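You operate a simulated robot arm through the tools that you are given. There is no shell and no other tool. Be economical: measure what you need, move in short steps, check, and stop when the job is done.

You are at the controls of a simulated two-armed robot. One attempt, no reset.

TASK
Pick up the small grey-band bottle that says "JOB 35" from the keep shelf with one hand, pass it to the other hand and put it on the shaker table beside the shaker. Set down upright: small grey-band bottle.
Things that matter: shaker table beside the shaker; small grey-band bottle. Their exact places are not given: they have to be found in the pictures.

It is judged by the outcome, as a careful person would: the job done as asked, and still so three seconds after it is handed in. It fails if anything else is knocked over, pushed out of place, dropped, spilled or broken.

THE ROBOT
Two 7-joint arms with four-finger grippers on one trunk, on a base that drives. Base frame: it is fixed to the floor where the robot stands at the start and does not move with it; the origin is under the middle of the robot, x ahead of it, y to its left, z up. Units: m, degrees, N and s.
The left shoulder is at the start at [0.038, 0.186, 1.213], the right one opposite. With the tool pointing down near the work surface each hand reaches from about 0.1 to 0.74 m from the robot's upright axis, wherever it stands, measured 20 degrees to its own side. Places, roughly: shaker table beside the shaker (60x25 cm) [-1.42, -3.42, 0.9]. Payload 3.67 kg a hand.
The tool frame of a hand sits at the grasp point between the pads (the TCP): z along the fingers, y along the line on which they close. The tips reach 0.028 m beyond it. The gripper opens to 0.112 m. The gripper's body begins 0.073 m behind the TCP.
Orientation is told as [roll, pitch, yaw] about the base's x, y, z axes, in that order, counted from this pose: with the fingers straight down and closing along the base's y, the tool's x points along the base's -x, its y along +y and its z along -z.

THE INTERFACE
- The arms move only by the tool drive_tool. It takes "left_series", "right_series" or both (then of equal length, played together; a hand with none holds still); each is a list of rows, each a list of 3 entries, a list of its own where there are three numbers: the turn, a rotation vector about the tool's x, y, z in units of 6 degrees (1.0 is 6 degrees), then the shift along the tool's x, y, z in units of 20 mm (1.0 is 20 mm), then the opening, from 0 (shut) to 1 (fully open). In form: [[[ax, ay, az], [tx, ty, tz], claw], ...]. A call has 1 to 10 rows; each row shifts and turns the commanded pose from where the row before left it, along the tool's axes as they then stand. A call with a number of a shift or a turn outside -1 to 1 is refused whole. A row lasts 0.2 s, in which the tool goes at most 0.05 m and 8.6 degrees; a call with a longer step from one row to the next is refused whole, and so is a gripper value outside its range. A pose out of reach is approached as far as the arm can. The call stops where the force on the tool passes 40 N (or 10 N more than at its start, if that is more) or the arm is blocked; 0.2 s more then pass. Each finger halts on what it meets, pressing with about 36 N; the grip force reading is that of the motor and also rises with nothing between the fingers. The clock runs only during rows and for 0.2 s after the last one: add rows that do not move to give the fingers time. It gives the time, the measured TCP pose, the force on the tool (base axes), the opening and the grip force at its end, in the units of the frame above (readings bear some noise), with the torque about the TCP (base axes, N m) and any sound that the robot's microphone picked up.
- Cameras (640 x 400 px; columns grow to the right, rows downward): "scene" is now at [0.0864, -0.0061, 1.4136]; the picture's right is [-0.14, -0.99, 0.00], its down [-0.84, 0.11, -0.54] and it looks along [0.53, -0.08, -0.84] (base axes); focal length 252 px, centre (320, 200). "left" rides on the left gripper at [0.06, 0.018, -0.104] in its tool frame; the picture's right is [-0.29, 0.96, 0.00], its down [-0.80, -0.24, -0.55] and it looks along [-0.53, -0.16, 0.83] (tool axes); focal length 234 px, centre (320, 200). "right" rides on the right gripper at [0.06, -0.018, -0.104] in its tool frame; the picture's right is [0.29, 0.96, 0.00], its down [-0.80, 0.24, -0.55] and it looks along [-0.53, 0.16, 0.83] (tool axes); focal length 234 px, centre (320, 200).
- get_image(camera): a new picture of that camera. No time passes.
- slide_trunk(by): slides the trunk up (or, below 0, down) by that many m; the arms and the scene camera ride with it, the base frame stays. It gives what a move gives, with no picture.
- steer(legs): drives the robot by 1 to 6 legs, each [ahead, left, turn to the left] in m, m and degrees, along the robot's own axes; the way and the turn of a leg run together, so that a leg with both is an arc; at most 1.5 m and 180 degrees a leg. The arms and the cameras ride along, it lands a little off, and it stops where it bumps. It gives what a move gives.
- aim_head(pan, tilt): turns the head with the scene camera to pan (to the left, within 86 degrees either way) and tilt (down, from -29 to 69), counted from straight ahead of the robot. It gives what a move gives.
- measure_at(camera, pixels): for up to 12 pixels [column, row] of the newest picture of that camera ("zoom" is the newest enlarged one), the place [x, y, z] in the base frame of the surface seen there, good to about 0.003 m. No time passes.
- zoom(camera, box): a new picture of the part [left, top, right, bottom] of that camera's present view, enlarged. No time passes.
- hand_in(): hands the job in; it is judged then, once.

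Work in short steps. Measure before you move; look again where a grasp or a placing could have gone wrong, and mend it. You have 80 turns and 70 pictures in all, those below and enlarged ones among them. Open the grippers and draw the arms clear of the work before you hand the job in, unless the task says otherwise; then end with one line.

The tools are called as name(argument=value, ...) on one line, values as JSON. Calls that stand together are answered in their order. drive_tool: Moves the arms, as the interface text tells. Its arguments: {"type":"object","properties":{"left_series":{"type":"array","items":{"type":"array"}},"right_series":{"type":"array","items":{"type":"array"}}},"required":[]} The other tools are called the same way: slide_trunk (by) slides the trunk up or down; steer (legs) drives the base; aim_head (pan, tilt) turns the head that bears the scene camera; get_image (camera) takes a picture; measure_at (camera, pixels) gives the place of the surface under pixels of a picture; zoom (camera, box) takes an enlarged picture of a part of a camera's view; hand_in () hands the job in.

At the start:

```text
time: 0.0
left_tool_pos: [0.5365, 0.1591, 0.9528]
left_orientation: [-0.2, 0.0, -0.1]
left_contact_force: [0.6, -0.5, -0.8]
left_moment: [0.02, -0.05, 0.02]
left_opening: 0.112
left_grasp_force: 0.1
right_tool_pos: [0.311, -0.2092, 0.8195]
right_orientation: [-11.0, -1.0, 4.4]
right_contact_force: [18.6, 21.8, 88.9]
right_moment: [1.23, -1.06, 0.04]
right_opening: 0.1119
right_grasp_force: 0.0
trunk travel left (down, up): [-0.334, 0.179]
robot x, y, heading: [-0.0025, -0.0031, 0.0]
head pan, tilt: [-7.9, 57.6]
```

scene: 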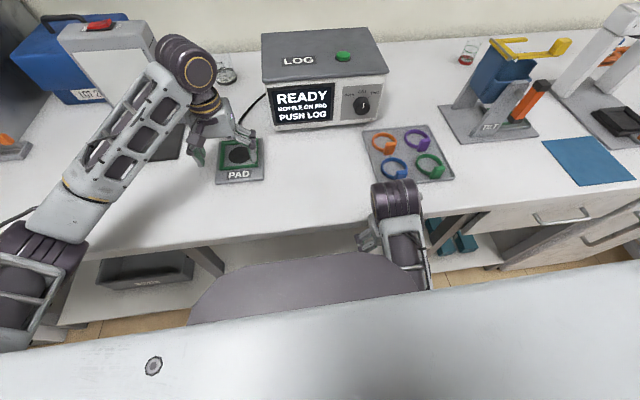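
right: 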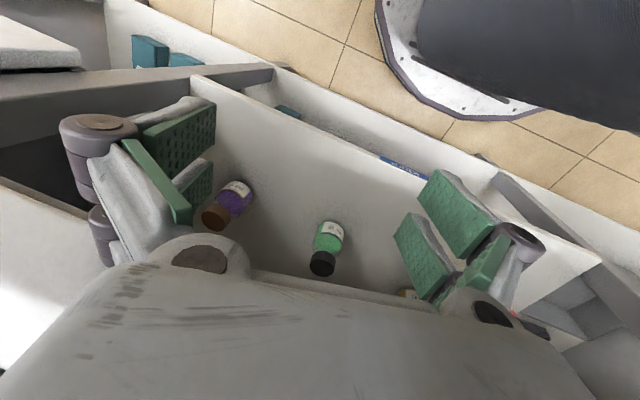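
left: 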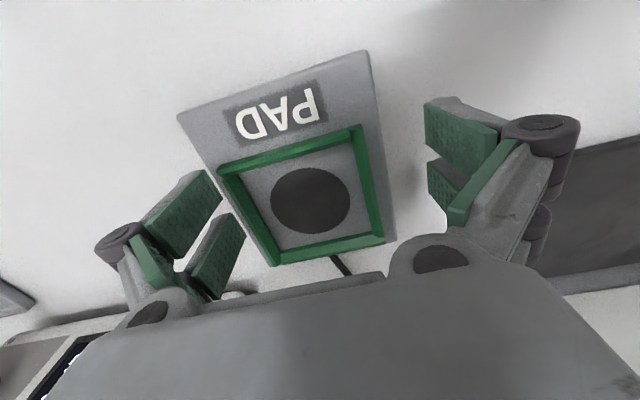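

The right hand is pressing on something (89 N up) next to bottles in what looks like an open drawer. I take a closer look before moving anything.

zoom(camera="right", box=[180, 120, 500, 320])

zoom(camera="scene", box=[320, 150, 520, 275])

measure_at(camera="right", pixels=[[235, 190], [215, 218], [332, 228], [322, 265], [300, 170], [405, 294], [20, 250], [200, 85], [270, 190], [130, 160]])

```text
2.00 times, centred on (340, 220) of right
```

zoom: 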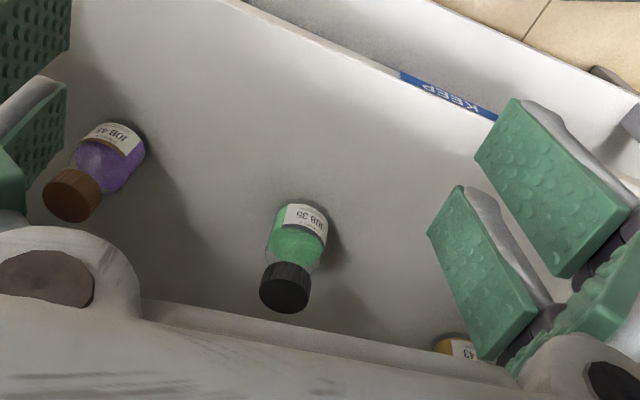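

```text
3.20 times, centred on (420, 212) of scene
```

zoom: 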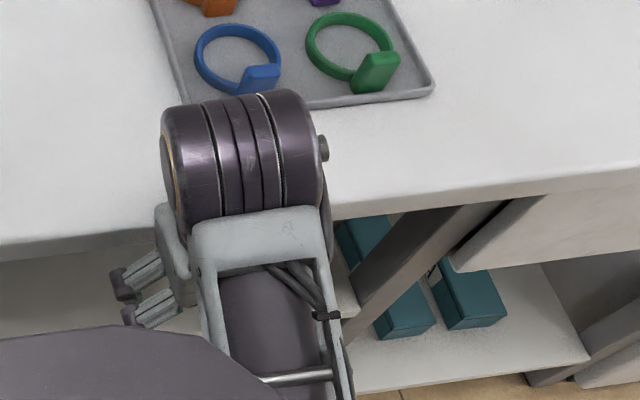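

```text
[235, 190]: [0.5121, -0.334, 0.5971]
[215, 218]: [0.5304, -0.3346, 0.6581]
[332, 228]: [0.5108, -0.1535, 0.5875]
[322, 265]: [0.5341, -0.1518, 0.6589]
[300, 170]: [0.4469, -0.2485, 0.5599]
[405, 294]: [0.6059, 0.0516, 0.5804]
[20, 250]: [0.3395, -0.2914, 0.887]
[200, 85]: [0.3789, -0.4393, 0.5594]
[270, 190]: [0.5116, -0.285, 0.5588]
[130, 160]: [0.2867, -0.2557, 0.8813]
```

JOB 35 is the small green-liquid bottle at about (0.52, -0.15), on a shelf at z≈0.56 under the desk. The right hand seems to be pressing on the desk edge, so I lift it gently, and lift the left clear of the pad too.

drive_tool(right_series=[[[0, 0, 0], [0, 0, -0.5], 1], [[0, 0, 0], [0, 0, -0.5], 1], [[0, 0, 0], [0, 0, -0.5], 1]], left_series=[[[0, 0, 0], [0, 0, -1], 1], [[0, 0, 0], [0, 0, -1], 1], [[0, 0, 0], [0, 0, -1], 1]])

get_image(camera="right")

measure_at(camera="scene", pixels=[[390, 172], [500, 200], [300, 225], [100, 260], [370, 235], [440, 225]])

```text
time: 0.8
left_tool_pos: [0.5377, 0.1539, 1.0073]
left_orientation: [-0.1, 0.1, -0.1]
left_contact_force: [0.5, -0.7, 0.2]
left_moment: [0.0, 0.01, 0.02]
left_opening: 0.1122
left_grasp_force: 0.0
right_tool_pos: [0.3078, -0.2488, 0.8388]
right_orientation: [-19.4, 0.4, 7.6]
right_contact_force: [-11.8, 1.2, -5.1]
right_moment: [0.27, -0.12, -0.64]
right_opening: 0.1081
right_grasp_force: 0.1
trunk travel left (down, up): [-0.334, 0.179]
robot x, y, heading: [0.0002, -0.0021, 0.1]
head pan, tilt: [-7.9, 57.6]
stopped in row 3 (right hand): the arm was blocked; the commanded pose is now the measured one
```

```text
64 pictures are left
```

right: 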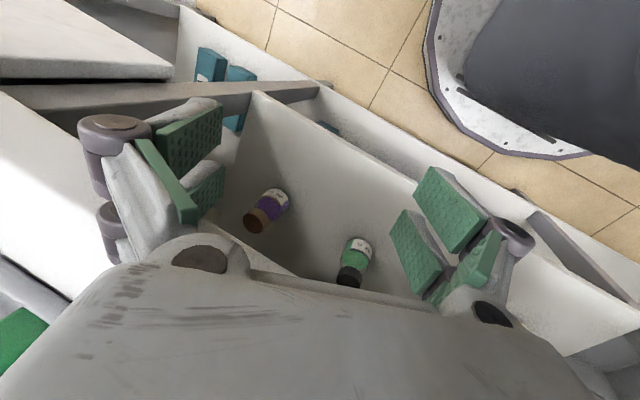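

```text
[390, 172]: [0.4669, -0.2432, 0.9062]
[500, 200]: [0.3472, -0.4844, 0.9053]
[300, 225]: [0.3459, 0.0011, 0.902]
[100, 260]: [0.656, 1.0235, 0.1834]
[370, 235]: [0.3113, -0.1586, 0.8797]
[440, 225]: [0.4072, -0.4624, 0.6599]
```

The arm is blocked near the desk edge (front edge x≈0.345, top z≈0.905). I back the base up a little to free it from the edge.

steer(legs=[[-0.15, 0, 0]])

get_image(camera="scene")

```text
time: 2.2
left_tool_pos: [0.3914, 0.1545, 1.0081]
left_orientation: [0.0, 0.0, -0.1]
left_contact_force: [-0.1, 0.4, 1.3]
left_moment: [0.02, -0.01, 0.01]
left_opening: 0.1119
left_grasp_force: 0.1
right_tool_pos: [0.1612, -0.2478, 0.8392]
right_orientation: [-19.6, 0.2, 7.8]
right_contact_force: [0.3, -0.3, 0.6]
right_moment: [0.0, 0.0, -0.01]
right_opening: 0.112
right_grasp_force: 0.1
trunk travel left (down, up): [-0.334, 0.179]
robot x, y, heading: [-0.1438, -0.0032, -0.0]
head pan, tilt: [-7.9, 57.6]
```

```text
63 pictures are left
```

scene: 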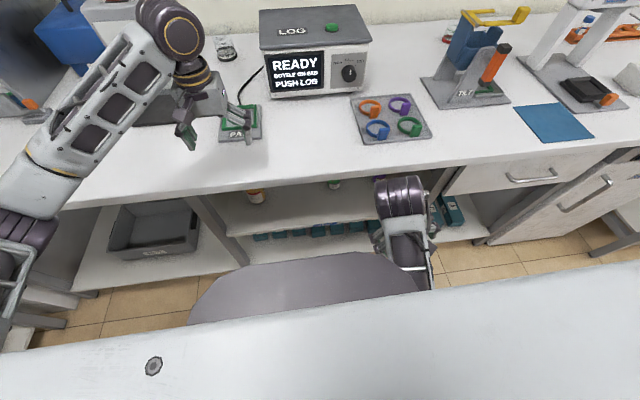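

Forces are now zero and the hand is free. I look around to both sides before backing further.

aim_head(pan=-86, tilt=25)

get_image(camera="scene")

```text
time: 3.7
left_tool_pos: [0.3915, 0.1548, 1.0073]
left_orientation: [0.0, -0.1, -0.1]
left_contact_force: [0.4, 0.5, -0.6]
left_moment: [-0.03, 0.0, 0.03]
left_opening: 0.1118
left_grasp_force: 0.0
right_tool_pos: [0.1616, -0.2486, 0.8402]
right_orientation: [-19.5, 0.2, 7.9]
right_contact_force: [0.6, 0.0, 0.0]
right_moment: [0.01, -0.02, 0.0]
right_opening: 0.112
right_grasp_force: 0.1
trunk travel left (down, up): [-0.334, 0.179]
robot x, y, heading: [-0.1457, -0.0004, 0.1]
head pan, tilt: [-85.9, 25.0]
```

```text
62 pictures are left
```

scene: 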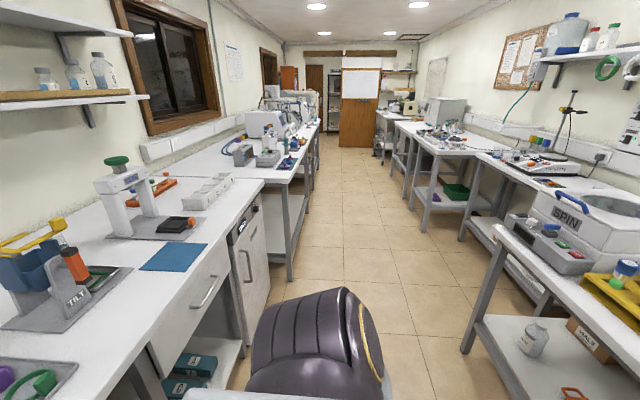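

A corridor with benches both sides; I measure the opposite bench and locate candidate shaker tables.

measure_at(camera="scene", pixels=[[497, 235], [640, 340], [478, 160], [550, 172], [435, 150], [300, 290], [400, 125], [310, 125], [464, 355], [262, 185]])

zoom(camera="scene", box=[340, 70, 640, 258])

```text
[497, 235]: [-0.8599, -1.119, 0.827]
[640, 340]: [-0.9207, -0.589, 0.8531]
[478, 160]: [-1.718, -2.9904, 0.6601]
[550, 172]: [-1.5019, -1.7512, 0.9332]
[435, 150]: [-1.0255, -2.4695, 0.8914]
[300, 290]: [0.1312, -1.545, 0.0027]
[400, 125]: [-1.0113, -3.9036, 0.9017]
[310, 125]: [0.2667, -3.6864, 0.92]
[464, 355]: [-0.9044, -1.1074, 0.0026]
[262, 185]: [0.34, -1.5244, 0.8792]
```

```text
2.13 times, centred on (490, 164) of scene
```

zoom: 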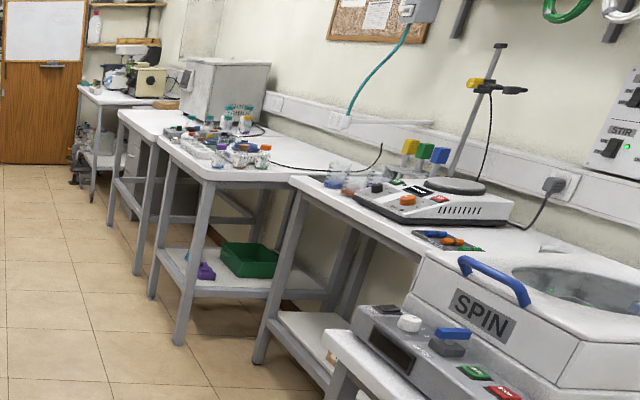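

The corridor spans x≈-0.86 to 0.34, so I can back up about 0.2 m. Then I lower the head to view the keep shelf.

steer(legs=[[-0.2, 0, 0]])

slide_trunk(by=-0.28)

aim_head(pan=0, tilt=40)

get_image(camera="scene")

```text
time: 5.3
left_tool_pos: [0.188, 0.1559, 1.0089]
left_orientation: [0.1, 0.0, -0.1]
left_contact_force: [0.3, 0.2, 0.3]
left_moment: [0.0, -0.01, 0.0]
left_opening: 0.1118
left_grasp_force: 0.1
right_tool_pos: [-0.0402, -0.2468, 0.8399]
right_orientation: [-19.5, 0.1, 7.9]
right_contact_force: [-0.5, 0.1, -0.6]
right_moment: [0.0, -0.05, 0.01]
right_opening: 0.112
right_grasp_force: 0.1
trunk travel left (down, up): [-0.334, 0.179]
robot x, y, heading: [-0.3534, 0.0005, 0.0]
head pan, tilt: [-85.9, 25.0]
```

```text
time: 8.4
left_tool_pos: [0.1877, 0.1562, 0.9063]
left_orientation: [-0.1, -0.2, -0.1]
left_contact_force: [-0.5, -1.1, -1.7]
left_moment: [0.01, -0.07, 0.0]
left_opening: 0.1119
left_grasp_force: 0.1
right_tool_pos: [-0.0601, -0.2563, 0.7328]
right_orientation: [-20.4, 1.8, 8.2]
right_contact_force: [-0.4, 0.0, -0.6]
right_moment: [-0.02, 0.0, -0.01]
right_opening: 0.1121
right_grasp_force: 0.1
trunk travel left (down, up): [-0.21, 0.303]
robot x, y, heading: [-0.3548, -0.0002, -0.2]
head pan, tilt: [-85.9, 25.0]
stopped: the arm was blocked; the commanded pose is now the measured one
```

```text
time: 10.0
left_tool_pos: [0.1892, 0.1542, 0.9008]
left_orientation: [0.0, 0.0, 0.0]
left_contact_force: [0.5, 0.1, 0.5]
left_moment: [-0.01, 0.02, -0.03]
left_opening: 0.112
left_grasp_force: 0.0
right_tool_pos: [-0.0774, -0.2566, 0.7172]
right_orientation: [-20.1, 4.7, 8.5]
right_contact_force: [0.1, 0.1, -0.2]
right_moment: [-0.02, -0.05, 0.01]
right_opening: 0.1119
right_grasp_force: 0.0
trunk travel left (down, up): [-0.21, 0.303]
robot x, y, heading: [-0.3501, -0.0013, 0.2]
head pan, tilt: [0.0, 40.0]
```

```text
60 pictures are left
```

scene: 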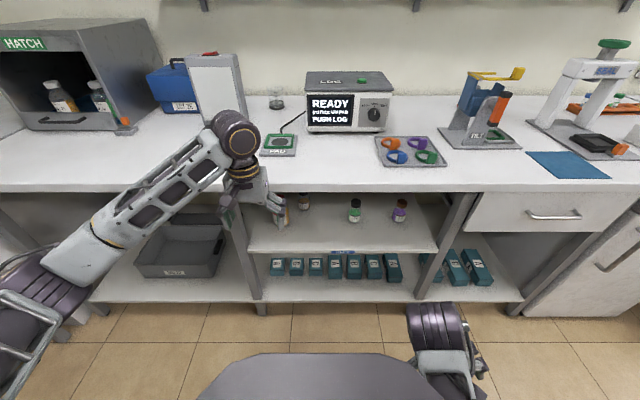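

The view shows three bottles on the keep shelf at (282,215), (354,210) and (400,210). The folded right arm blocked the trunk descent, so I bring the right hand forward and level it.

drive_tool(right_series=[[[-0.33, 0, 0.13], [-1, 0, 0], 1], [[-0.33, 0, 0.13], [-1, 0, 0], 1], [[-0.33, 0, 0.13], [-1, 0, 0], 1], [[-0.33, 0, 0.13], [-1, 0, 0], 1], [[-0.33, 0, 0.13], [-1, 0, 0], 1], [[-0.33, 0, 0.13], [-1, 0, 0], 1], [[-0.33, 0, 0.13], [-1, 0, 0], 1], [[-0.33, 0, 0.13], [-1, 0, 0], 1], [[-0.33, 0, 0.13], [-1, 0, 0], 1], [[-0.33, 0, 0.13], [-1, 0, 0], 1]])

zoom(camera="scene", box=[240, 170, 480, 320])

measure_at(camera="scene", pixels=[[355, 203], [354, 213], [282, 213], [303, 200], [400, 210], [340, 246], [345, 187], [345, 235]])

```text
time: 10.6
left_tool_pos: [0.1888, 0.1542, 0.9009]
left_orientation: [0.0, 0.0, 0.0]
left_contact_force: [-0.2, 0.5, -0.8]
left_moment: [-0.02, 0.03, -0.01]
left_opening: 0.1119
left_grasp_force: 0.0
right_tool_pos: [-0.0946, -0.2798, 0.6869]
right_orientation: [-20.9, 11.5, 8.5]
right_contact_force: [-0.2, 0.4, -0.4]
right_moment: [-0.02, 0.0, -0.02]
right_opening: 0.112
right_grasp_force: 0.0
trunk travel left (down, up): [-0.21, 0.303]
robot x, y, heading: [-0.3494, -0.0006, -0.0]
head pan, tilt: [0.0, 40.0]
stopped in row 3 (right hand): the arm was blocked; the commanded pose is now the measured one
```

```text
2.67 times, centred on (360, 245) of scene
```

zoom: 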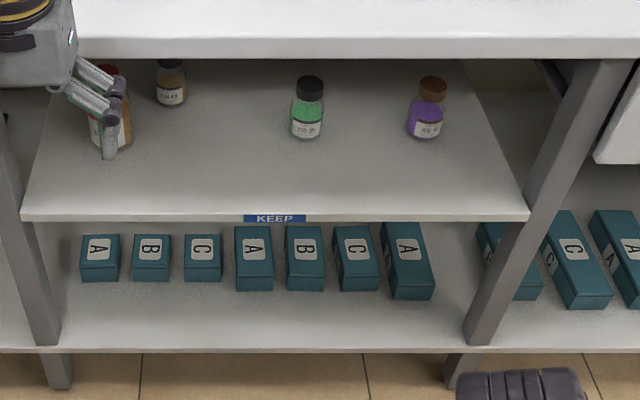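

```text
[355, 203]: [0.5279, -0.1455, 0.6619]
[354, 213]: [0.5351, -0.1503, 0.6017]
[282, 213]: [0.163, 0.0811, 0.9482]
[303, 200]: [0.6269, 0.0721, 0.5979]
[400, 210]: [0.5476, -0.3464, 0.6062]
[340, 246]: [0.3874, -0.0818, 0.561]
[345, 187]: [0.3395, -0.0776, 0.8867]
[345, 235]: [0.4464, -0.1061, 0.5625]
```

The right arm moved away from the command, so it is caught on something. I look down at it with the head.

aim_head(pan=-50, tilt=69)

get_image(camera="scene")

get_image(camera="right")

```text
time: 11.8
left_tool_pos: [0.1889, 0.1545, 0.8959]
left_orientation: [0.0, 0.0, -0.1]
left_contact_force: [0.0, -0.2, -0.5]
left_moment: [0.01, 0.05, 0.02]
left_opening: 0.1119
left_grasp_force: 0.0
right_tool_pos: [-0.1103, -0.2788, 0.6729]
right_orientation: [-20.5, 14.0, 8.6]
right_contact_force: [0.0, 0.3, -1.0]
right_moment: [0.0, -0.01, -0.02]
right_opening: 0.1119
right_grasp_force: 0.2
trunk travel left (down, up): [-0.21, 0.303]
robot x, y, heading: [-0.3481, -0.0016, 0.1]
head pan, tilt: [-50.0, 68.8]
```

```text
58 pictures are left
```

scene: 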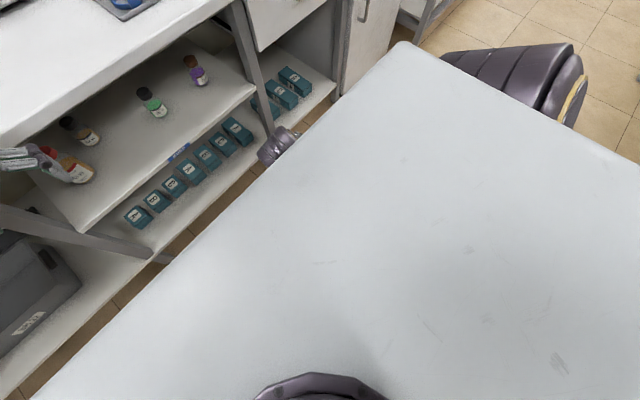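

```text
57 pictures are left
```

right: 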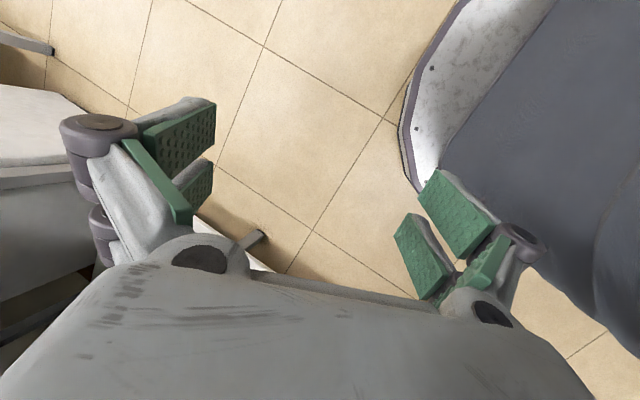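

I measure where the elbow and wrist are to understand what is blocked.

measure_at(camera="scene", pixels=[[500, 70], [570, 90], [277, 148], [400, 60], [460, 200], [330, 385]])

slide_trunk(by=0.1)

```text
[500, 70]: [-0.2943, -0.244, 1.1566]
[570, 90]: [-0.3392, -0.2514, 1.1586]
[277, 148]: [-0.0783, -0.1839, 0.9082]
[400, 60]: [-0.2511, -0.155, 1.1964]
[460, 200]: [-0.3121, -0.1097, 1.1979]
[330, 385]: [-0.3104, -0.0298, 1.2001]
```

```text
time: 13.1
left_tool_pos: [0.1887, 0.1551, 0.9826]
left_orientation: [-0.1, 0.1, 0.0]
left_contact_force: [0.7, -0.4, -0.5]
left_moment: [0.0, -0.03, 0.0]
left_opening: 0.1119
left_grasp_force: 0.1
right_tool_pos: [-0.0922, -0.2786, 0.7669]
right_orientation: [-20.9, 11.7, 8.5]
right_contact_force: [0.3, 0.8, 0.7]
right_moment: [0.02, -0.02, -0.01]
right_opening: 0.112
right_grasp_force: 0.1
trunk travel left (down, up): [-0.31, 0.203]
robot x, y, heading: [-0.3524, 0.0001, 0.1]
head pan, tilt: [-50.0, 68.8]
```

Trunk raised 0.1 m to unload it. Now I move the right hand forward and up in modest rows.

drive_tool(right_series=[[[0, 0, 0], [-0.7, 0, -0.7], 1], [[0, 0, 0], [-0.7, 0, -0.7], 1], [[0, 0, 0], [-0.7, 0, -0.7], 1], [[0, 0, 0], [-0.7, 0, -0.7], 1], [[0, 0, 0], [-0.7, 0, -0.7], 1], [[0, 0, 0], [-0.7, 0, -0.7], 1]])

get_image(camera="right")

```text
time: 13.8
left_tool_pos: [0.1883, 0.1553, 0.9844]
left_orientation: [-0.1, 0.0, -0.1]
left_contact_force: [0.1, 0.3, 0.0]
left_moment: [0.0, -0.03, 0.0]
left_opening: 0.1121
left_grasp_force: 0.0
right_tool_pos: [-0.0581, -0.3084, 0.7925]
right_orientation: [-30.0, 14.1, 10.2]
right_contact_force: [-0.4, -0.6, 0.1]
right_moment: [0.02, -0.01, 0.02]
right_opening: 0.1116
right_grasp_force: 0.0
trunk travel left (down, up): [-0.31, 0.203]
robot x, y, heading: [-0.3523, -0.0064, -0.1]
head pan, tilt: [-50.0, 68.8]
stopped in row 3 (right hand): the arm was blocked; the commanded pose is now the measured one
```

```text
56 pictures are left
```

right: 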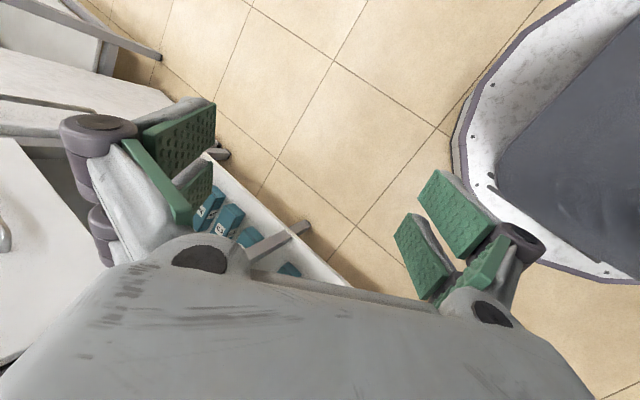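

The roll keeps drifting as if the forearm/elbow is caught against the body. I try moving the hand outward (to -y) and watch whether it follows.

drive_tool(right_series=[[[0, 0, 0], [0, -0.6, 0], 1], [[0, 0, 0], [0, -0.6, 0], 1], [[0, 0, 0], [0, -0.6, 0], 1], [[0, 0, 0], [0, -0.6, 0], 1], [[0, 0, 0], [0, -0.6, 0], 1], [[0, 0, 0], [0, -0.6, 0], 1]])

aim_head(pan=-86, tilt=60)

get_image(camera="scene")

```text
time: 15.4
left_tool_pos: [0.1885, 0.1545, 0.985]
left_orientation: [0.0, 0.0, -0.1]
left_contact_force: [0.1, 0.4, -0.1]
left_moment: [-0.01, 0.02, -0.01]
left_opening: 0.1119
left_grasp_force: 0.0
right_tool_pos: [-0.0751, -0.3701, 0.8032]
right_orientation: [-29.7, 20.3, 10.8]
right_contact_force: [-0.6, 0.2, 0.1]
right_moment: [0.01, -0.02, -0.01]
right_opening: 0.1119
right_grasp_force: 0.1
trunk travel left (down, up): [-0.31, 0.203]
robot x, y, heading: [-0.3493, -0.0002, -0.2]
head pan, tilt: [-50.0, 68.8]
stopped in row 6 (right hand): the arm was blocked; the commanded pose is now the measured one
```

```text
time: 16.5
left_tool_pos: [0.1885, 0.1555, 0.9853]
left_orientation: [0.1, 0.0, -0.2]
left_contact_force: [0.0, -0.3, -0.2]
left_moment: [-0.05, 0.0, -0.01]
left_opening: 0.1119
left_grasp_force: 0.1
right_tool_pos: [-0.0759, -0.3704, 0.8029]
right_orientation: [-29.7, 20.4, 10.5]
right_contact_force: [-0.3, 0.5, -0.5]
right_moment: [0.02, -0.02, 0.04]
right_opening: 0.1122
right_grasp_force: 0.2
trunk travel left (down, up): [-0.31, 0.203]
robot x, y, heading: [-0.3481, 0.0017, 0.0]
head pan, tilt: [-85.9, 60.0]
```

```text
55 pictures are left
```

scene: 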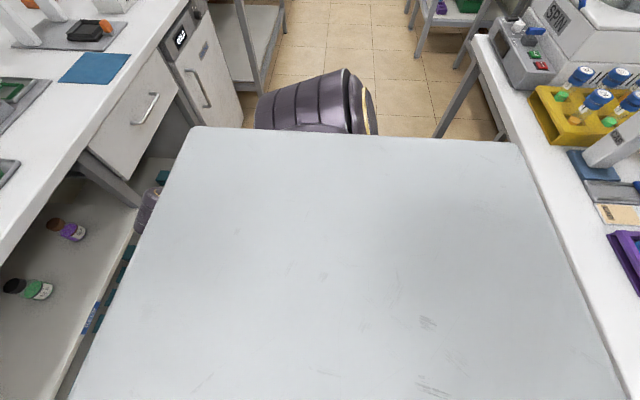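

The hand follows in position, but its orientation drifts. I test a pure turn back toward level and see the response.

drive_tool(right_series=[[[-0.5, 0, 0], [0, 0, 0], 1], [[-0.5, 0, 0], [0, 0, 0], 1], [[-0.5, 0, 0], [0, 0, 0], 1], [[-0.5, 0, 0], [0, 0, 0], 1]])

drive_tool(right_series=[[[0, -0.5, 0], [0, 0, 0], 1], [[0, -0.5, 0], [0, 0, 0], 1], [[0, -0.5, 0], [0, 0, 0], 1], [[0, -0.5, 0], [0, 0, 0], 1]])

```text
time: 17.3
left_tool_pos: [0.1875, 0.1537, 0.9836]
left_orientation: [0.0, 0.0, -0.1]
left_contact_force: [0.6, -0.1, 0.9]
left_moment: [0.02, 0.03, -0.01]
left_opening: 0.1121
left_grasp_force: 0.0
right_tool_pos: [-0.1081, -0.4178, 0.8009]
right_orientation: [-28.7, 28.0, 11.0]
right_contact_force: [0.3, -0.4, 0.0]
right_moment: [0.0, -0.02, 0.03]
right_opening: 0.1119
right_grasp_force: 0.0
trunk travel left (down, up): [-0.31, 0.203]
robot x, y, heading: [-0.346, -0.0002, 0.2]
head pan, tilt: [-85.9, 60.0]
stopped in row 4 (right hand): the arm was blocked; the commanded pose is now the measured one
```

```text
time: 18.3
left_tool_pos: [0.1884, 0.1552, 0.9831]
left_orientation: [0.0, 0.1, 0.0]
left_contact_force: [-0.8, 0.4, 0.0]
left_moment: [0.0, 0.01, -0.03]
left_opening: 0.1122
left_grasp_force: 0.3
right_tool_pos: [-0.0968, -0.431, 0.8122]
right_orientation: [-29.4, 17.0, 16.9]
right_contact_force: [0.6, 0.0, -0.2]
right_moment: [-0.04, -0.02, 0.02]
right_opening: 0.1122
right_grasp_force: 0.1
trunk travel left (down, up): [-0.31, 0.203]
robot x, y, heading: [-0.3472, 0.0041, 0.3]
head pan, tilt: [-85.9, 60.0]
```

The pitch turn followed properly this time with no block. I continue with forward motion plus a bit more pitch.

drive_tool(right_series=[[[0, -0.5, 0], [-0.6, 0, 0], 1], [[0, -0.5, 0], [-0.6, 0, 0], 1], [[0, -0.5, 0], [-0.6, 0, 0], 1], [[0, -0.5, 0], [-0.6, 0, 0], 1], [[0, -0.5, 0], [-0.6, 0, 0], 1], [[0, -0.5, 0], [-0.6, 0, 0], 1]])

get_image(camera="right")

```text
time: 19.7
left_tool_pos: [0.1888, 0.1557, 0.9842]
left_orientation: [0.0, 0.0, -0.2]
left_contact_force: [-0.7, -0.1, -0.2]
left_moment: [0.03, 0.03, 0.03]
left_opening: 0.1119
left_grasp_force: 0.1
right_tool_pos: [-0.0347, -0.4079, 0.7974]
right_orientation: [-28.0, 1.7, 25.9]
right_contact_force: [0.2, -0.8, 0.0]
right_moment: [0.01, -0.01, 0.0]
right_opening: 0.1118
right_grasp_force: 0.1
trunk travel left (down, up): [-0.31, 0.203]
robot x, y, heading: [-0.35, 0.0031, 0.1]
head pan, tilt: [-85.9, 60.0]
```

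```text
54 pictures are left
```

right: 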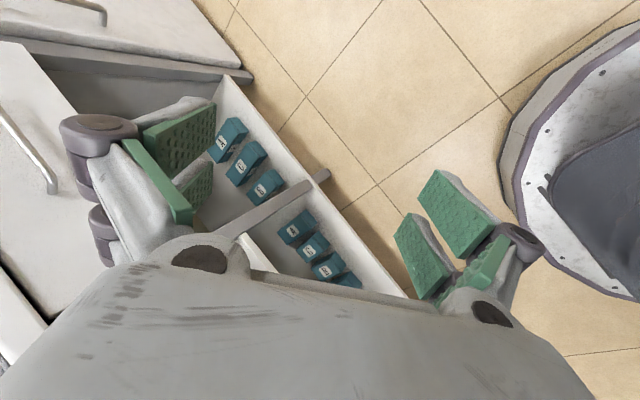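

It follows now. I keep going forward, with yaw and roll correction in small amounts.

drive_tool(right_series=[[[0, -0.5, 0.5], [-0.8, 0, 0], 1], [[0, -0.5, 0.5], [-0.8, 0, 0], 1], [[0, -0.5, 0.5], [-0.8, 0, 0], 1], [[0, -0.5, 0.5], [-0.8, 0, 0], 1], [[0, -0.5, 0.5], [-0.8, 0, 0], 1], [[0, -0.5, 0.5], [-0.8, 0, 0], 1], [[0, -0.5, 0.5], [-0.8, 0, 0], 1], [[0, -0.5, 0.5], [-0.8, 0, 0], 1]])

aim_head(pan=-25, tilt=50)

get_image(camera="scene")

```text
time: 21.5
left_tool_pos: [0.1884, 0.1558, 0.984]
left_orientation: [0.0, 0.0, -0.2]
left_contact_force: [0.6, 0.4, -1.0]
left_moment: [0.02, 0.01, -0.01]
left_opening: 0.1123
left_grasp_force: 0.0
right_tool_pos: [0.0669, -0.3658, 0.8086]
right_orientation: [-25.1, -28.0, 15.1]
right_contact_force: [-0.8, 0.6, 0.2]
right_moment: [0.0, 0.04, 0.02]
right_opening: 0.112
right_grasp_force: 0.1
trunk travel left (down, up): [-0.31, 0.203]
robot x, y, heading: [-0.3505, -0.0008, -0.0]
head pan, tilt: [-85.9, 60.0]
```

```text
time: 22.9
left_tool_pos: [0.1879, 0.1552, 0.984]
left_orientation: [0.0, -0.1, -0.1]
left_contact_force: [0.2, -1.4, -0.2]
left_moment: [0.0, -0.04, -0.02]
left_opening: 0.1121
left_grasp_force: 0.0
right_tool_pos: [0.0665, -0.3668, 0.8117]
right_orientation: [-25.2, -28.3, 15.1]
right_contact_force: [-1.0, 0.4, 0.1]
right_moment: [-0.01, 0.01, -0.05]
right_opening: 0.1119
right_grasp_force: 0.2
trunk travel left (down, up): [-0.31, 0.203]
robot x, y, heading: [-0.3492, 0.0042, -0.0]
head pan, tilt: [-25.0, 50.0]
```

```text
53 pictures are left
```

scene: 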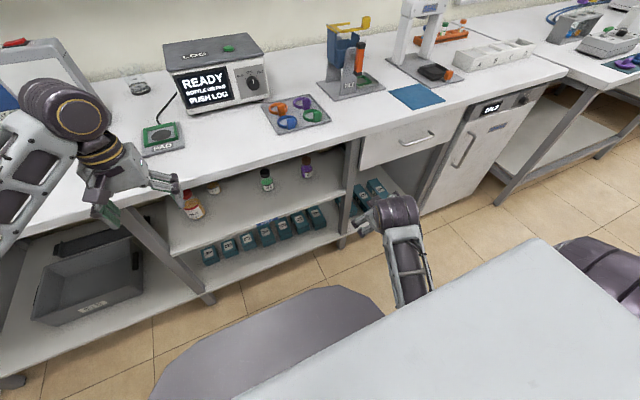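

The arm is responsive now. I rotate the tool toward the planned grasp attitude (pitch about -60, fingers forward and down) in place.

drive_tool(right_series=[[[-0.28, -0.6, 0.37], [0, 0, 0], 1], [[-0.28, -0.6, 0.37], [0, 0, 0], 1], [[-0.28, -0.6, 0.37], [0, 0, 0], 1], [[-0.28, -0.6, 0.37], [0, 0, 0], 1], [[-0.28, -0.6, 0.37], [0, 0, 0], 1], [[-0.28, -0.6, 0.37], [0, 0, 0], 1], [[-0.28, -0.6, 0.37], [0, 0, 0], 1], [[-0.28, -0.6, 0.37], [0, 0, 0], 1]])

measure_at(camera="scene", pixels=[[300, 290], [200, 350], [380, 310], [170, 380], [265, 172], [270, 190], [300, 175]])

```text
time: 24.6
left_tool_pos: [0.1881, 0.1545, 0.9842]
left_orientation: [0.0, -0.1, -0.2]
left_contact_force: [0.0, 0.1, -0.7]
left_moment: [0.05, 0.0, -0.01]
left_opening: 0.112
left_grasp_force: 0.0
right_tool_pos: [0.0736, -0.3522, 0.8163]
right_orientation: [7.3, -61.8, -8.2]
right_contact_force: [-0.1, 0.3, -0.8]
right_moment: [0.03, 0.0, 0.0]
right_opening: 0.1121
right_grasp_force: 0.0
trunk travel left (down, up): [-0.31, 0.203]
robot x, y, heading: [-0.3477, 0.0021, 0.1]
head pan, tilt: [-25.0, 50.0]
```

```text
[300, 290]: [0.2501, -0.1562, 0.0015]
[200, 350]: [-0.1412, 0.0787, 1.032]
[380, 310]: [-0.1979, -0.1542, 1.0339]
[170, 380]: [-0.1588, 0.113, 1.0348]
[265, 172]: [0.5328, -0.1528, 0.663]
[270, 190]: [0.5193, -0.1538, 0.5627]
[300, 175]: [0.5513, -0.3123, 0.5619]
```

The fingers now point forward and down as planned. I bring the right hand in front of the shelf line and draw the left hand back and outward so it will clear the desk when the trunk goes down.

drive_tool(right_series=[[[0, 0, 0], [-0.42, 0.85, 0.22], 1], [[0, 0, 0], [-0.42, 0.85, 0.22], 1], [[0, 0, 0], [-0.42, 0.85, 0.22], 1], [[0, 0, 0], [-0.42, 0.85, 0.22], 1], [[0, 0, 0], [-0.42, 0.85, 0.22], 1], [[0, 0, 0], [-0.42, 0.85, 0.22], 1], [[0, 0, 0], [-0.42, 0.85, 0.22], 1], [[0, 0, 0], [-0.42, 0.85, 0.22], 1], [[0, 0, 0], [-0.42, 0.85, 0.22], 1], [[0, 0, 0], [-0.42, 0.85, 0.22], 1]], left_series=[[[0, 0, 0], [1, 0.6, 0], 1], [[0, 0, 0], [1, 0.6, 0], 1], [[0, 0, 0], [1, 0.6, 0], 1], [[0, 0, 0], [1, 0.6, 0], 1], [[0, 0, 0], [1, 0.6, 0], 1], [[0, 0, 0], [1, 0.6, 0], 1], [[0, 0, 0], [1, 0.6, 0], 1], [[0, 0, 0], [1, 0.6, 0], 1], [[0, 0, 0], [1, 0.6, 0], 1], [[0, 0, 0], [1, 0.6, 0], 1]])

slide_trunk(by=-0.2)

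get_image(camera="right")

```text
time: 26.9
left_tool_pos: [-0.013, 0.2764, 0.986]
left_orientation: [0.1, -0.1, -0.1]
left_contact_force: [-0.7, -0.3, -1.1]
left_moment: [-0.01, -0.01, 0.05]
left_opening: 0.1119
left_grasp_force: 0.0
right_tool_pos: [0.1507, -0.1904, 0.8701]
right_orientation: [2.8, -61.0, -3.4]
right_contact_force: [-0.6, -0.3, 0.8]
right_moment: [-0.04, -0.01, -0.01]
right_opening: 0.1123
right_grasp_force: 0.0
trunk travel left (down, up): [-0.31, 0.203]
robot x, y, heading: [-0.3502, 0.0028, -0.1]
head pan, tilt: [-25.0, 50.0]
```

```text
time: 29.2
left_tool_pos: [-0.0123, 0.2756, 0.9053]
left_orientation: [0.0, 0.0, -0.2]
left_contact_force: [-0.6, 0.5, -0.1]
left_moment: [0.01, -0.01, -0.02]
left_opening: 0.1121
left_grasp_force: 0.1
right_tool_pos: [0.1381, -0.1969, 0.7861]
right_orientation: [1.3, -60.4, -1.7]
right_contact_force: [-0.3, 0.8, -1.3]
right_moment: [0.01, -0.04, 0.01]
right_opening: 0.112
right_grasp_force: 0.1
trunk travel left (down, up): [-0.209, 0.305]
robot x, y, heading: [-0.3493, 0.0045, 0.1]
head pan, tilt: [-25.0, 50.0]
stopped: the arm was blocked; the commanded pose is now the measured one
```

```text
52 pictures are left
```

right: 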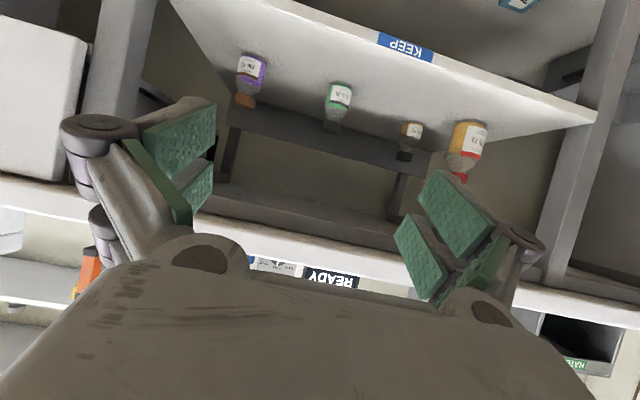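

The trunk stops about 0.125 m down from its start, probably an elbow meeting the chassis, and that is low enough. I relieve it by 3 cm and lower the right hand with the arm to bottle height in front of the shelf.

slide_trunk(by=0.03)

drive_tool(right_series=[[[0, 0, 0], [0.44, 0.22, 0.89], 1], [[0, 0, 0], [0.44, 0.22, 0.89], 1], [[0, 0, 0], [0.44, 0.22, 0.89], 1], [[0, 0, 0], [0.44, 0.22, 0.89], 1], [[0, 0, 0], [0.44, 0.22, 0.89], 1], [[0, 0, 0], [0.44, 0.22, 0.89], 1], [[0, 0, 0], [0.44, 0.22, 0.89], 1], [[0, 0, 0], [0.44, 0.22, 0.89], 1], [[0, 0, 0], [0.44, 0.22, 0.89], 1], [[0, 0, 0], [0.44, 0.22, 0.89], 1]])

get_image(camera="right")

get_image(camera="scene")

```text
time: 30.0
left_tool_pos: [-0.011, 0.2766, 0.9232]
left_orientation: [0.0, 0.1, -0.1]
left_contact_force: [0.5, 0.5, 0.2]
left_moment: [-0.05, 0.02, -0.02]
left_opening: 0.1122
left_grasp_force: 0.0
right_tool_pos: [0.1322, -0.1953, 0.7932]
right_orientation: [0.9, -59.2, -1.3]
right_contact_force: [0.4, -0.3, -0.5]
right_moment: [0.02, 0.0, 0.01]
right_opening: 0.1119
right_grasp_force: 0.2
trunk travel left (down, up): [-0.239, 0.275]
robot x, y, heading: [-0.3491, -0.0019, 0.1]
head pan, tilt: [-25.0, 50.0]
```

```text
time: 31.2
left_tool_pos: [-0.013, 0.2756, 0.9246]
left_orientation: [0.0, 0.1, -0.1]
left_contact_force: [0.6, -0.5, 0.2]
left_moment: [-0.01, -0.04, -0.01]
left_opening: 0.1118
left_grasp_force: 0.0
right_tool_pos: [0.1472, -0.2014, 0.76]
right_orientation: [2.2, -62.3, -4.9]
right_contact_force: [0.4, -0.1, -0.6]
right_moment: [-0.02, -0.02, 0.0]
right_opening: 0.1118
right_grasp_force: 0.1
trunk travel left (down, up): [-0.239, 0.275]
robot x, y, heading: [-0.3512, 0.005, -0.3]
head pan, tilt: [-25.0, 50.0]
stopped in row 6 (right hand): the arm was blocked; the commanded pose is now the measured one
```

```text
51 pictures are left
```

right: 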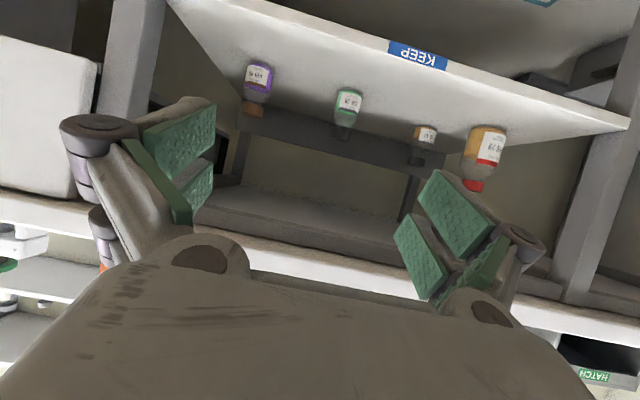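

```text
50 pictures are left
```

scene: 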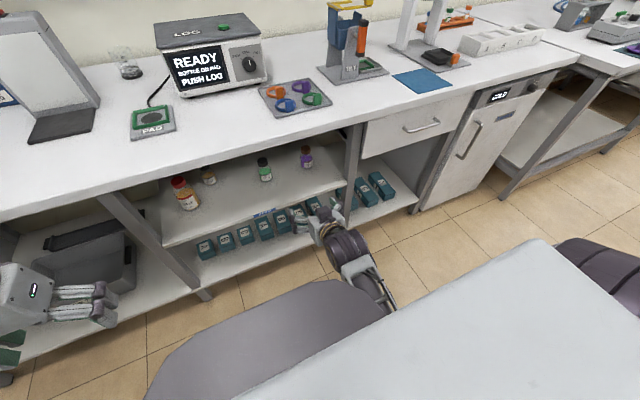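

The forearm seems to graze the dark front shell at (370,300). I measure both.

measure_at(camera="scene", pixels=[[300, 285], [340, 283], [380, 300], [250, 310], [345, 245], [365, 275], [385, 300], [160, 380]])

zoom(camera="scene", box=[260, 170, 440, 320])

```text
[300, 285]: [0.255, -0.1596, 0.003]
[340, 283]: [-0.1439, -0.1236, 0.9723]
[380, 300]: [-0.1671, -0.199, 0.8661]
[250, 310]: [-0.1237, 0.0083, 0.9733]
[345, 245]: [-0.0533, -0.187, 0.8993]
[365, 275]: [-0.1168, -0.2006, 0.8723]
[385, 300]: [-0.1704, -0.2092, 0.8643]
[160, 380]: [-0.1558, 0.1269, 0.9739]
```

```text
2.67 times, centred on (350, 245) of scene
```

zoom: 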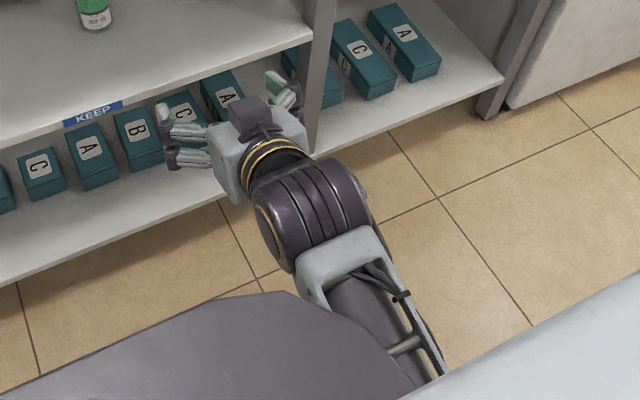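

Confirmed: the forearm at y≈-0.20 rubs the shell edge at y≈-0.15. I swing the right hand outward by 16 cm, then lower it.

drive_tool(right_series=[[[0, 0, 0], [0, -0.8, 0], 1], [[0, 0, 0], [0, -0.8, 0], 1], [[0, 0, 0], [0, -0.8, 0], 1], [[0, 0, 0], [0, -0.8, 0], 1], [[0, 0, 0], [0, -0.8, 0], 1], [[0, 0, 0], [0, -0.8, 0], 1], [[0, 0, 0], [0, -0.8, 0], 1], [[0, 0, 0], [0, -0.8, 0], 1], [[0, 0, 0], [0, -0.8, 0], 1], [[0, 0, 0], [0, -0.8, 0], 1]])

drive_tool(right_series=[[[0, 0, 0], [0.44, 0, 0.8], 1], [[0, 0, 0], [0.44, 0, 0.8], 1], [[0, 0, 0], [0.44, 0, 0.8], 1], [[0, 0, 0], [0.44, 0, 0.8], 1], [[0, 0, 0], [0.44, 0, 0.8], 1], [[0, 0, 0], [0.44, 0, 0.8], 1]])

```text
time: 32.2
left_tool_pos: [-0.0123, 0.2747, 0.9217]
left_orientation: [0.0, 0.2, -0.1]
left_contact_force: [-0.1, 0.3, 0.4]
left_moment: [-0.02, -0.02, 0.0]
left_opening: 0.112
left_grasp_force: 0.0
right_tool_pos: [0.1345, -0.2333, 0.7381]
right_orientation: [17.5, -58.3, -21.7]
right_contact_force: [1.1, 0.0, -0.4]
right_moment: [-0.01, -0.01, -0.03]
right_opening: 0.1121
right_grasp_force: 0.1
trunk travel left (down, up): [-0.239, 0.275]
robot x, y, heading: [-0.3477, -0.0004, 0.2]
head pan, tilt: [-25.0, 50.0]
stopped in row 5 (right hand): the arm was blocked; the commanded pose is now the measured one
```

```text
time: 33.6
left_tool_pos: [-0.0127, 0.2746, 0.9223]
left_orientation: [0.0, 0.2, -0.1]
left_contact_force: [-1.2, 0.1, -1.2]
left_moment: [0.03, 0.0, 0.01]
left_opening: 0.1122
left_grasp_force: 0.1
right_tool_pos: [0.1226, -0.2398, 0.609]
right_orientation: [13.2, -52.6, -20.1]
right_contact_force: [0.9, 0.6, -0.6]
right_moment: [-0.03, -0.01, 0.03]
right_opening: 0.1119
right_grasp_force: 0.1
trunk travel left (down, up): [-0.239, 0.275]
robot x, y, heading: [-0.3475, -0.0029, -0.1]
head pan, tilt: [-25.0, 50.0]
stopped in row 6 (right hand): the arm was blocked; the commanded pose is now the measured one
```

The folded elbow is the problem, so a higher trunk and a more extended arm should clear it. I raise the trunk and push the hand forward/outward.

slide_trunk(by=0.1)

drive_tool(right_series=[[[0, 0, 0], [-0.5, -0.6, 0.6], 1], [[0, 0, 0], [-0.5, -0.6, 0.6], 1], [[0, 0, 0], [-0.5, -0.6, 0.6], 1], [[0, 0, 0], [-0.5, -0.6, 0.6], 1], [[0, 0, 0], [-0.5, -0.6, 0.6], 1], [[0, 0, 0], [-0.5, -0.6, 0.6], 1]])

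get_image(camera="scene")

```text
time: 34.9
left_tool_pos: [-0.0116, 0.2753, 1.0127]
left_orientation: [0.0, 0.0, 0.0]
left_contact_force: [-0.3, -0.1, 0.5]
left_moment: [-0.02, 0.01, 0.01]
left_opening: 0.112
left_grasp_force: 0.1
right_tool_pos: [0.123, -0.2345, 0.6941]
right_orientation: [13.4, -52.2, -19.7]
right_contact_force: [0.0, 0.1, -1.1]
right_moment: [0.01, 0.02, -0.05]
right_opening: 0.1119
right_grasp_force: 0.0
trunk travel left (down, up): [-0.339, 0.175]
robot x, y, heading: [-0.3512, 0.0015, 0.0]
head pan, tilt: [-25.0, 50.0]
```

```text
time: 36.3
left_tool_pos: [-0.0117, 0.2741, 1.0128]
left_orientation: [0.0, 0.1, -0.1]
left_contact_force: [-0.1, -0.4, -0.3]
left_moment: [0.02, 0.01, -0.02]
left_opening: 0.1119
left_grasp_force: 0.0
right_tool_pos: [0.2048, -0.3202, 0.6863]
right_orientation: [13.4, -52.1, -19.7]
right_contact_force: [-0.2, 0.5, 0.0]
right_moment: [0.01, -0.03, 0.0]
right_opening: 0.1122
right_grasp_force: 0.0
trunk travel left (down, up): [-0.339, 0.175]
robot x, y, heading: [-0.349, 0.0022, -0.3]
head pan, tilt: [-25.0, 50.0]
```

```text
48 pictures are left
```

scene: 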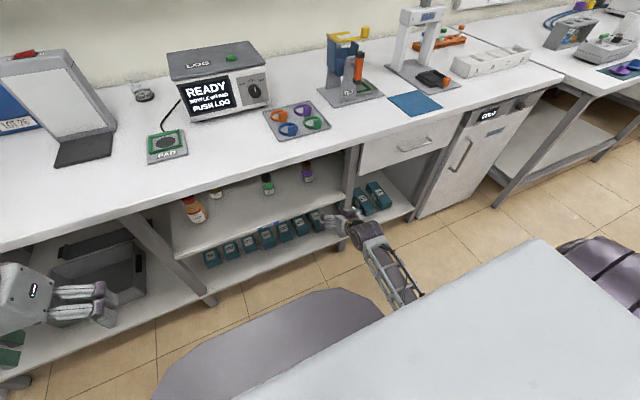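

Now it follows exactly. I trim the attitude (a 12° twist and a 7° pitch) and lower/extend to bottle height.

drive_tool(right_series=[[[0, -0.3, -0.5], [0, 0, 0], 1], [[0, -0.3, -0.5], [0, 0, 0], 1], [[0, -0.3, -0.5], [0, 0, 0], 1], [[0, -0.3, -0.5], [0, 0, 0], 1], [[0, 0, 0], [0.4, 0, 0.92], 1], [[0, 0, 0], [0.4, 0, 0.92], 1], [[0, 0, 0], [0.4, 0, 0.92], 1], [[0, 0, 0], [0.4, 0, 0.92], 1], [[0, 0, 0], [0.4, 0, 0.92], 1]])

steer(legs=[[0, 0.17, 0]])

get_image(camera="right")

```text
time: 38.3
left_tool_pos: [-0.0113, 0.2745, 1.0141]
left_orientation: [0.0, 0.1, -0.1]
left_contact_force: [-0.4, 0.4, 0.3]
left_moment: [-0.01, 0.02, 0.03]
left_opening: 0.1121
left_grasp_force: 0.1
right_tool_pos: [0.2641, -0.3258, 0.6093]
right_orientation: [-3.7, -60.6, 0.9]
right_contact_force: [0.8, 0.7, 0.4]
right_moment: [0.01, 0.0, -0.01]
right_opening: 0.1118
right_grasp_force: 0.1
trunk travel left (down, up): [-0.339, 0.175]
robot x, y, heading: [-0.3468, -0.0039, -0.1]
head pan, tilt: [-25.0, 50.0]
```

```text
time: 39.8
left_tool_pos: [-0.0128, 0.4451, 1.0138]
left_orientation: [0.0, 0.0, -0.1]
left_contact_force: [-0.7, 0.0, -0.6]
left_moment: [0.01, -0.04, -0.05]
left_opening: 0.112
left_grasp_force: 0.0
right_tool_pos: [0.262, -0.1561, 0.6101]
right_orientation: [-3.8, -60.4, 1.0]
right_contact_force: [0.0, 0.4, 1.2]
right_moment: [0.03, 0.04, -0.01]
right_opening: 0.1119
right_grasp_force: 0.1
trunk travel left (down, up): [-0.339, 0.175]
robot x, y, heading: [-0.3471, 0.1686, -0.3]
head pan, tilt: [-25.0, 50.0]
```

```text
47 pictures are left
```

right: 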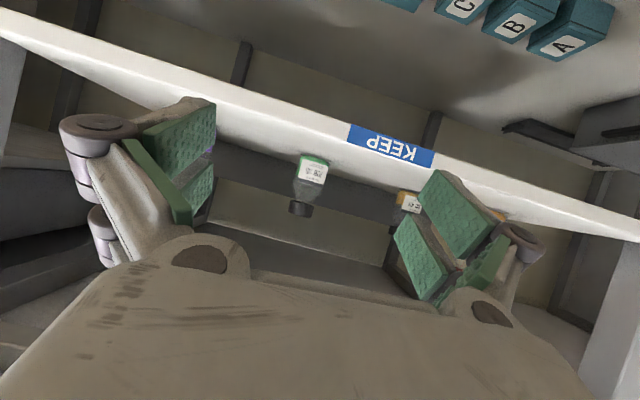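

The camera looks level at the shelf: JOB 35 label at (312,170), cap at (300,208). I measure the bottle and the shelf edge.

zoom(camera="right", box=[230, 110, 430, 235])

measure_at(camera="right", pixels=[[312, 170], [301, 208], [299, 213], [291, 206], [311, 208], [297, 190], [321, 190], [310, 148], [310, 140], [314, 158]])

```text
3.20 times, centred on (330, 172) of right
```

zoom: 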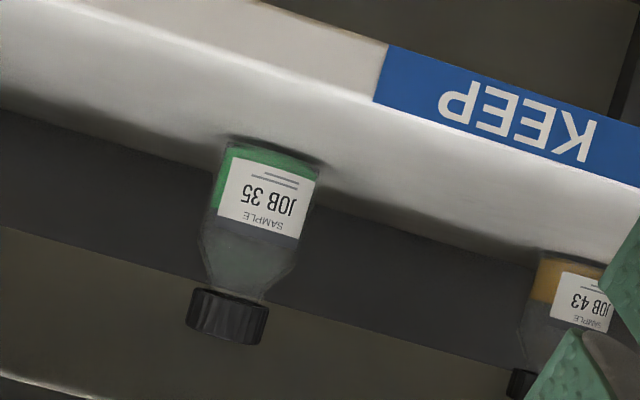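

```text
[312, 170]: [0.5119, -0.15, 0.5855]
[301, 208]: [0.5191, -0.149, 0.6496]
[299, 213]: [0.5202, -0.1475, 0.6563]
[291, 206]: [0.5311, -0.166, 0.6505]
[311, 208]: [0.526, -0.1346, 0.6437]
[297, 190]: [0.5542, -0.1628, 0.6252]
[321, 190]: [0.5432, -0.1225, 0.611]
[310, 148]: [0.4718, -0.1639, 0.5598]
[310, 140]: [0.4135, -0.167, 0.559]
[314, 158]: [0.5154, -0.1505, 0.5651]
```

Bottle: axis ≈(0.535, -0.150), body ~5 cm wide up to z≈0.61, cap to 0.661. I lower the TCP to ≈0.594, centre it, and drive ahead 0.15 m first.

drive_tool(right_series=[[[0, 0, 0], [0.7, 0.3, 0.4], 1], [[0, 0, 0], [0, 0, 0], 1]])

steer(legs=[[0.15, 0, 0]])

get_image(camera="right")

get_image(camera="scene")

```text
time: 40.4
left_tool_pos: [-0.012, 0.444, 1.0142]
left_orientation: [-0.2, 0.0, -0.2]
left_contact_force: [0.4, 0.4, -1.4]
left_moment: [-0.03, 0.01, 0.0]
left_opening: 0.1122
left_grasp_force: 0.0
right_tool_pos: [0.2636, -0.151, 0.5933]
right_orientation: [-3.8, -60.6, 0.9]
right_contact_force: [0.5, -1.3, -0.2]
right_moment: [0.01, 0.01, -0.01]
right_opening: 0.1121
right_grasp_force: 0.0
trunk travel left (down, up): [-0.339, 0.175]
robot x, y, heading: [-0.3505, 0.1716, 0.1]
head pan, tilt: [-25.0, 50.0]
```

```text
time: 41.8
left_tool_pos: [0.1379, 0.4449, 1.013]
left_orientation: [0.0, 0.0, 0.0]
left_contact_force: [0.3, 0.3, -0.2]
left_moment: [-0.01, 0.03, 0.01]
left_opening: 0.1119
left_grasp_force: 0.0
right_tool_pos: [0.4143, -0.1497, 0.5939]
right_orientation: [-3.8, -60.5, 0.9]
right_contact_force: [0.2, 0.2, -0.3]
right_moment: [0.0, -0.03, 0.0]
right_opening: 0.1118
right_grasp_force: 0.0
trunk travel left (down, up): [-0.339, 0.175]
robot x, y, heading: [-0.2011, 0.169, 0.2]
head pan, tilt: [-25.0, 50.0]
```

```text
45 pictures are left
```

right: 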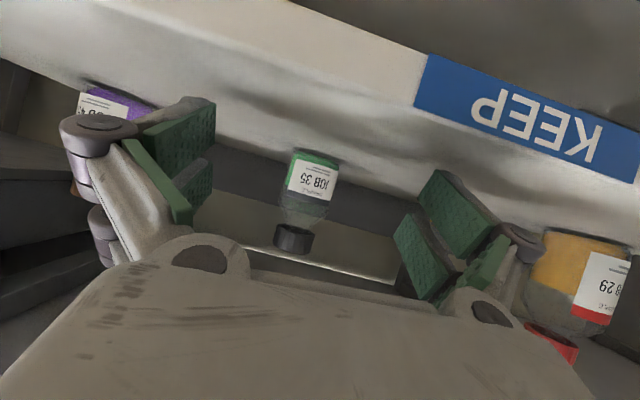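

```text
44 pictures are left
```

scene: 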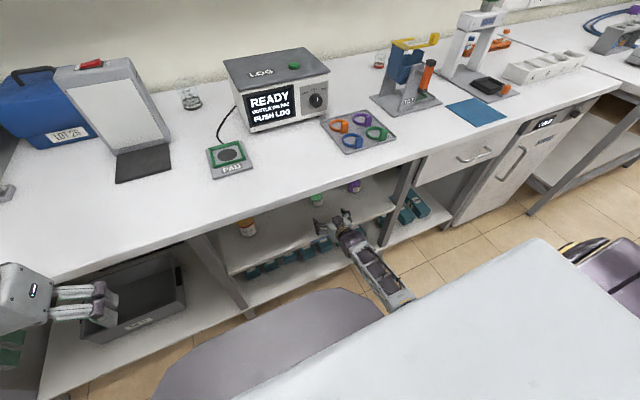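

Bottle is centred between the fingers. The orange JOB 29 bottle at (585,290) is nearest on the left side, so I check its clearance.

measure_at(camera="right", pixels=[[545, 270], [600, 300], [540, 335], [525, 250], [312, 180], [293, 238], [312, 160]])

```text
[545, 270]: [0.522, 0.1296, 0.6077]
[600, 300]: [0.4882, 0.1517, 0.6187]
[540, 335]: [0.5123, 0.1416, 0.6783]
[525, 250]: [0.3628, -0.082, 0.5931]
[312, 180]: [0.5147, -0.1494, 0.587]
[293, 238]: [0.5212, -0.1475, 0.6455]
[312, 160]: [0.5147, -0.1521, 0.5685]
```

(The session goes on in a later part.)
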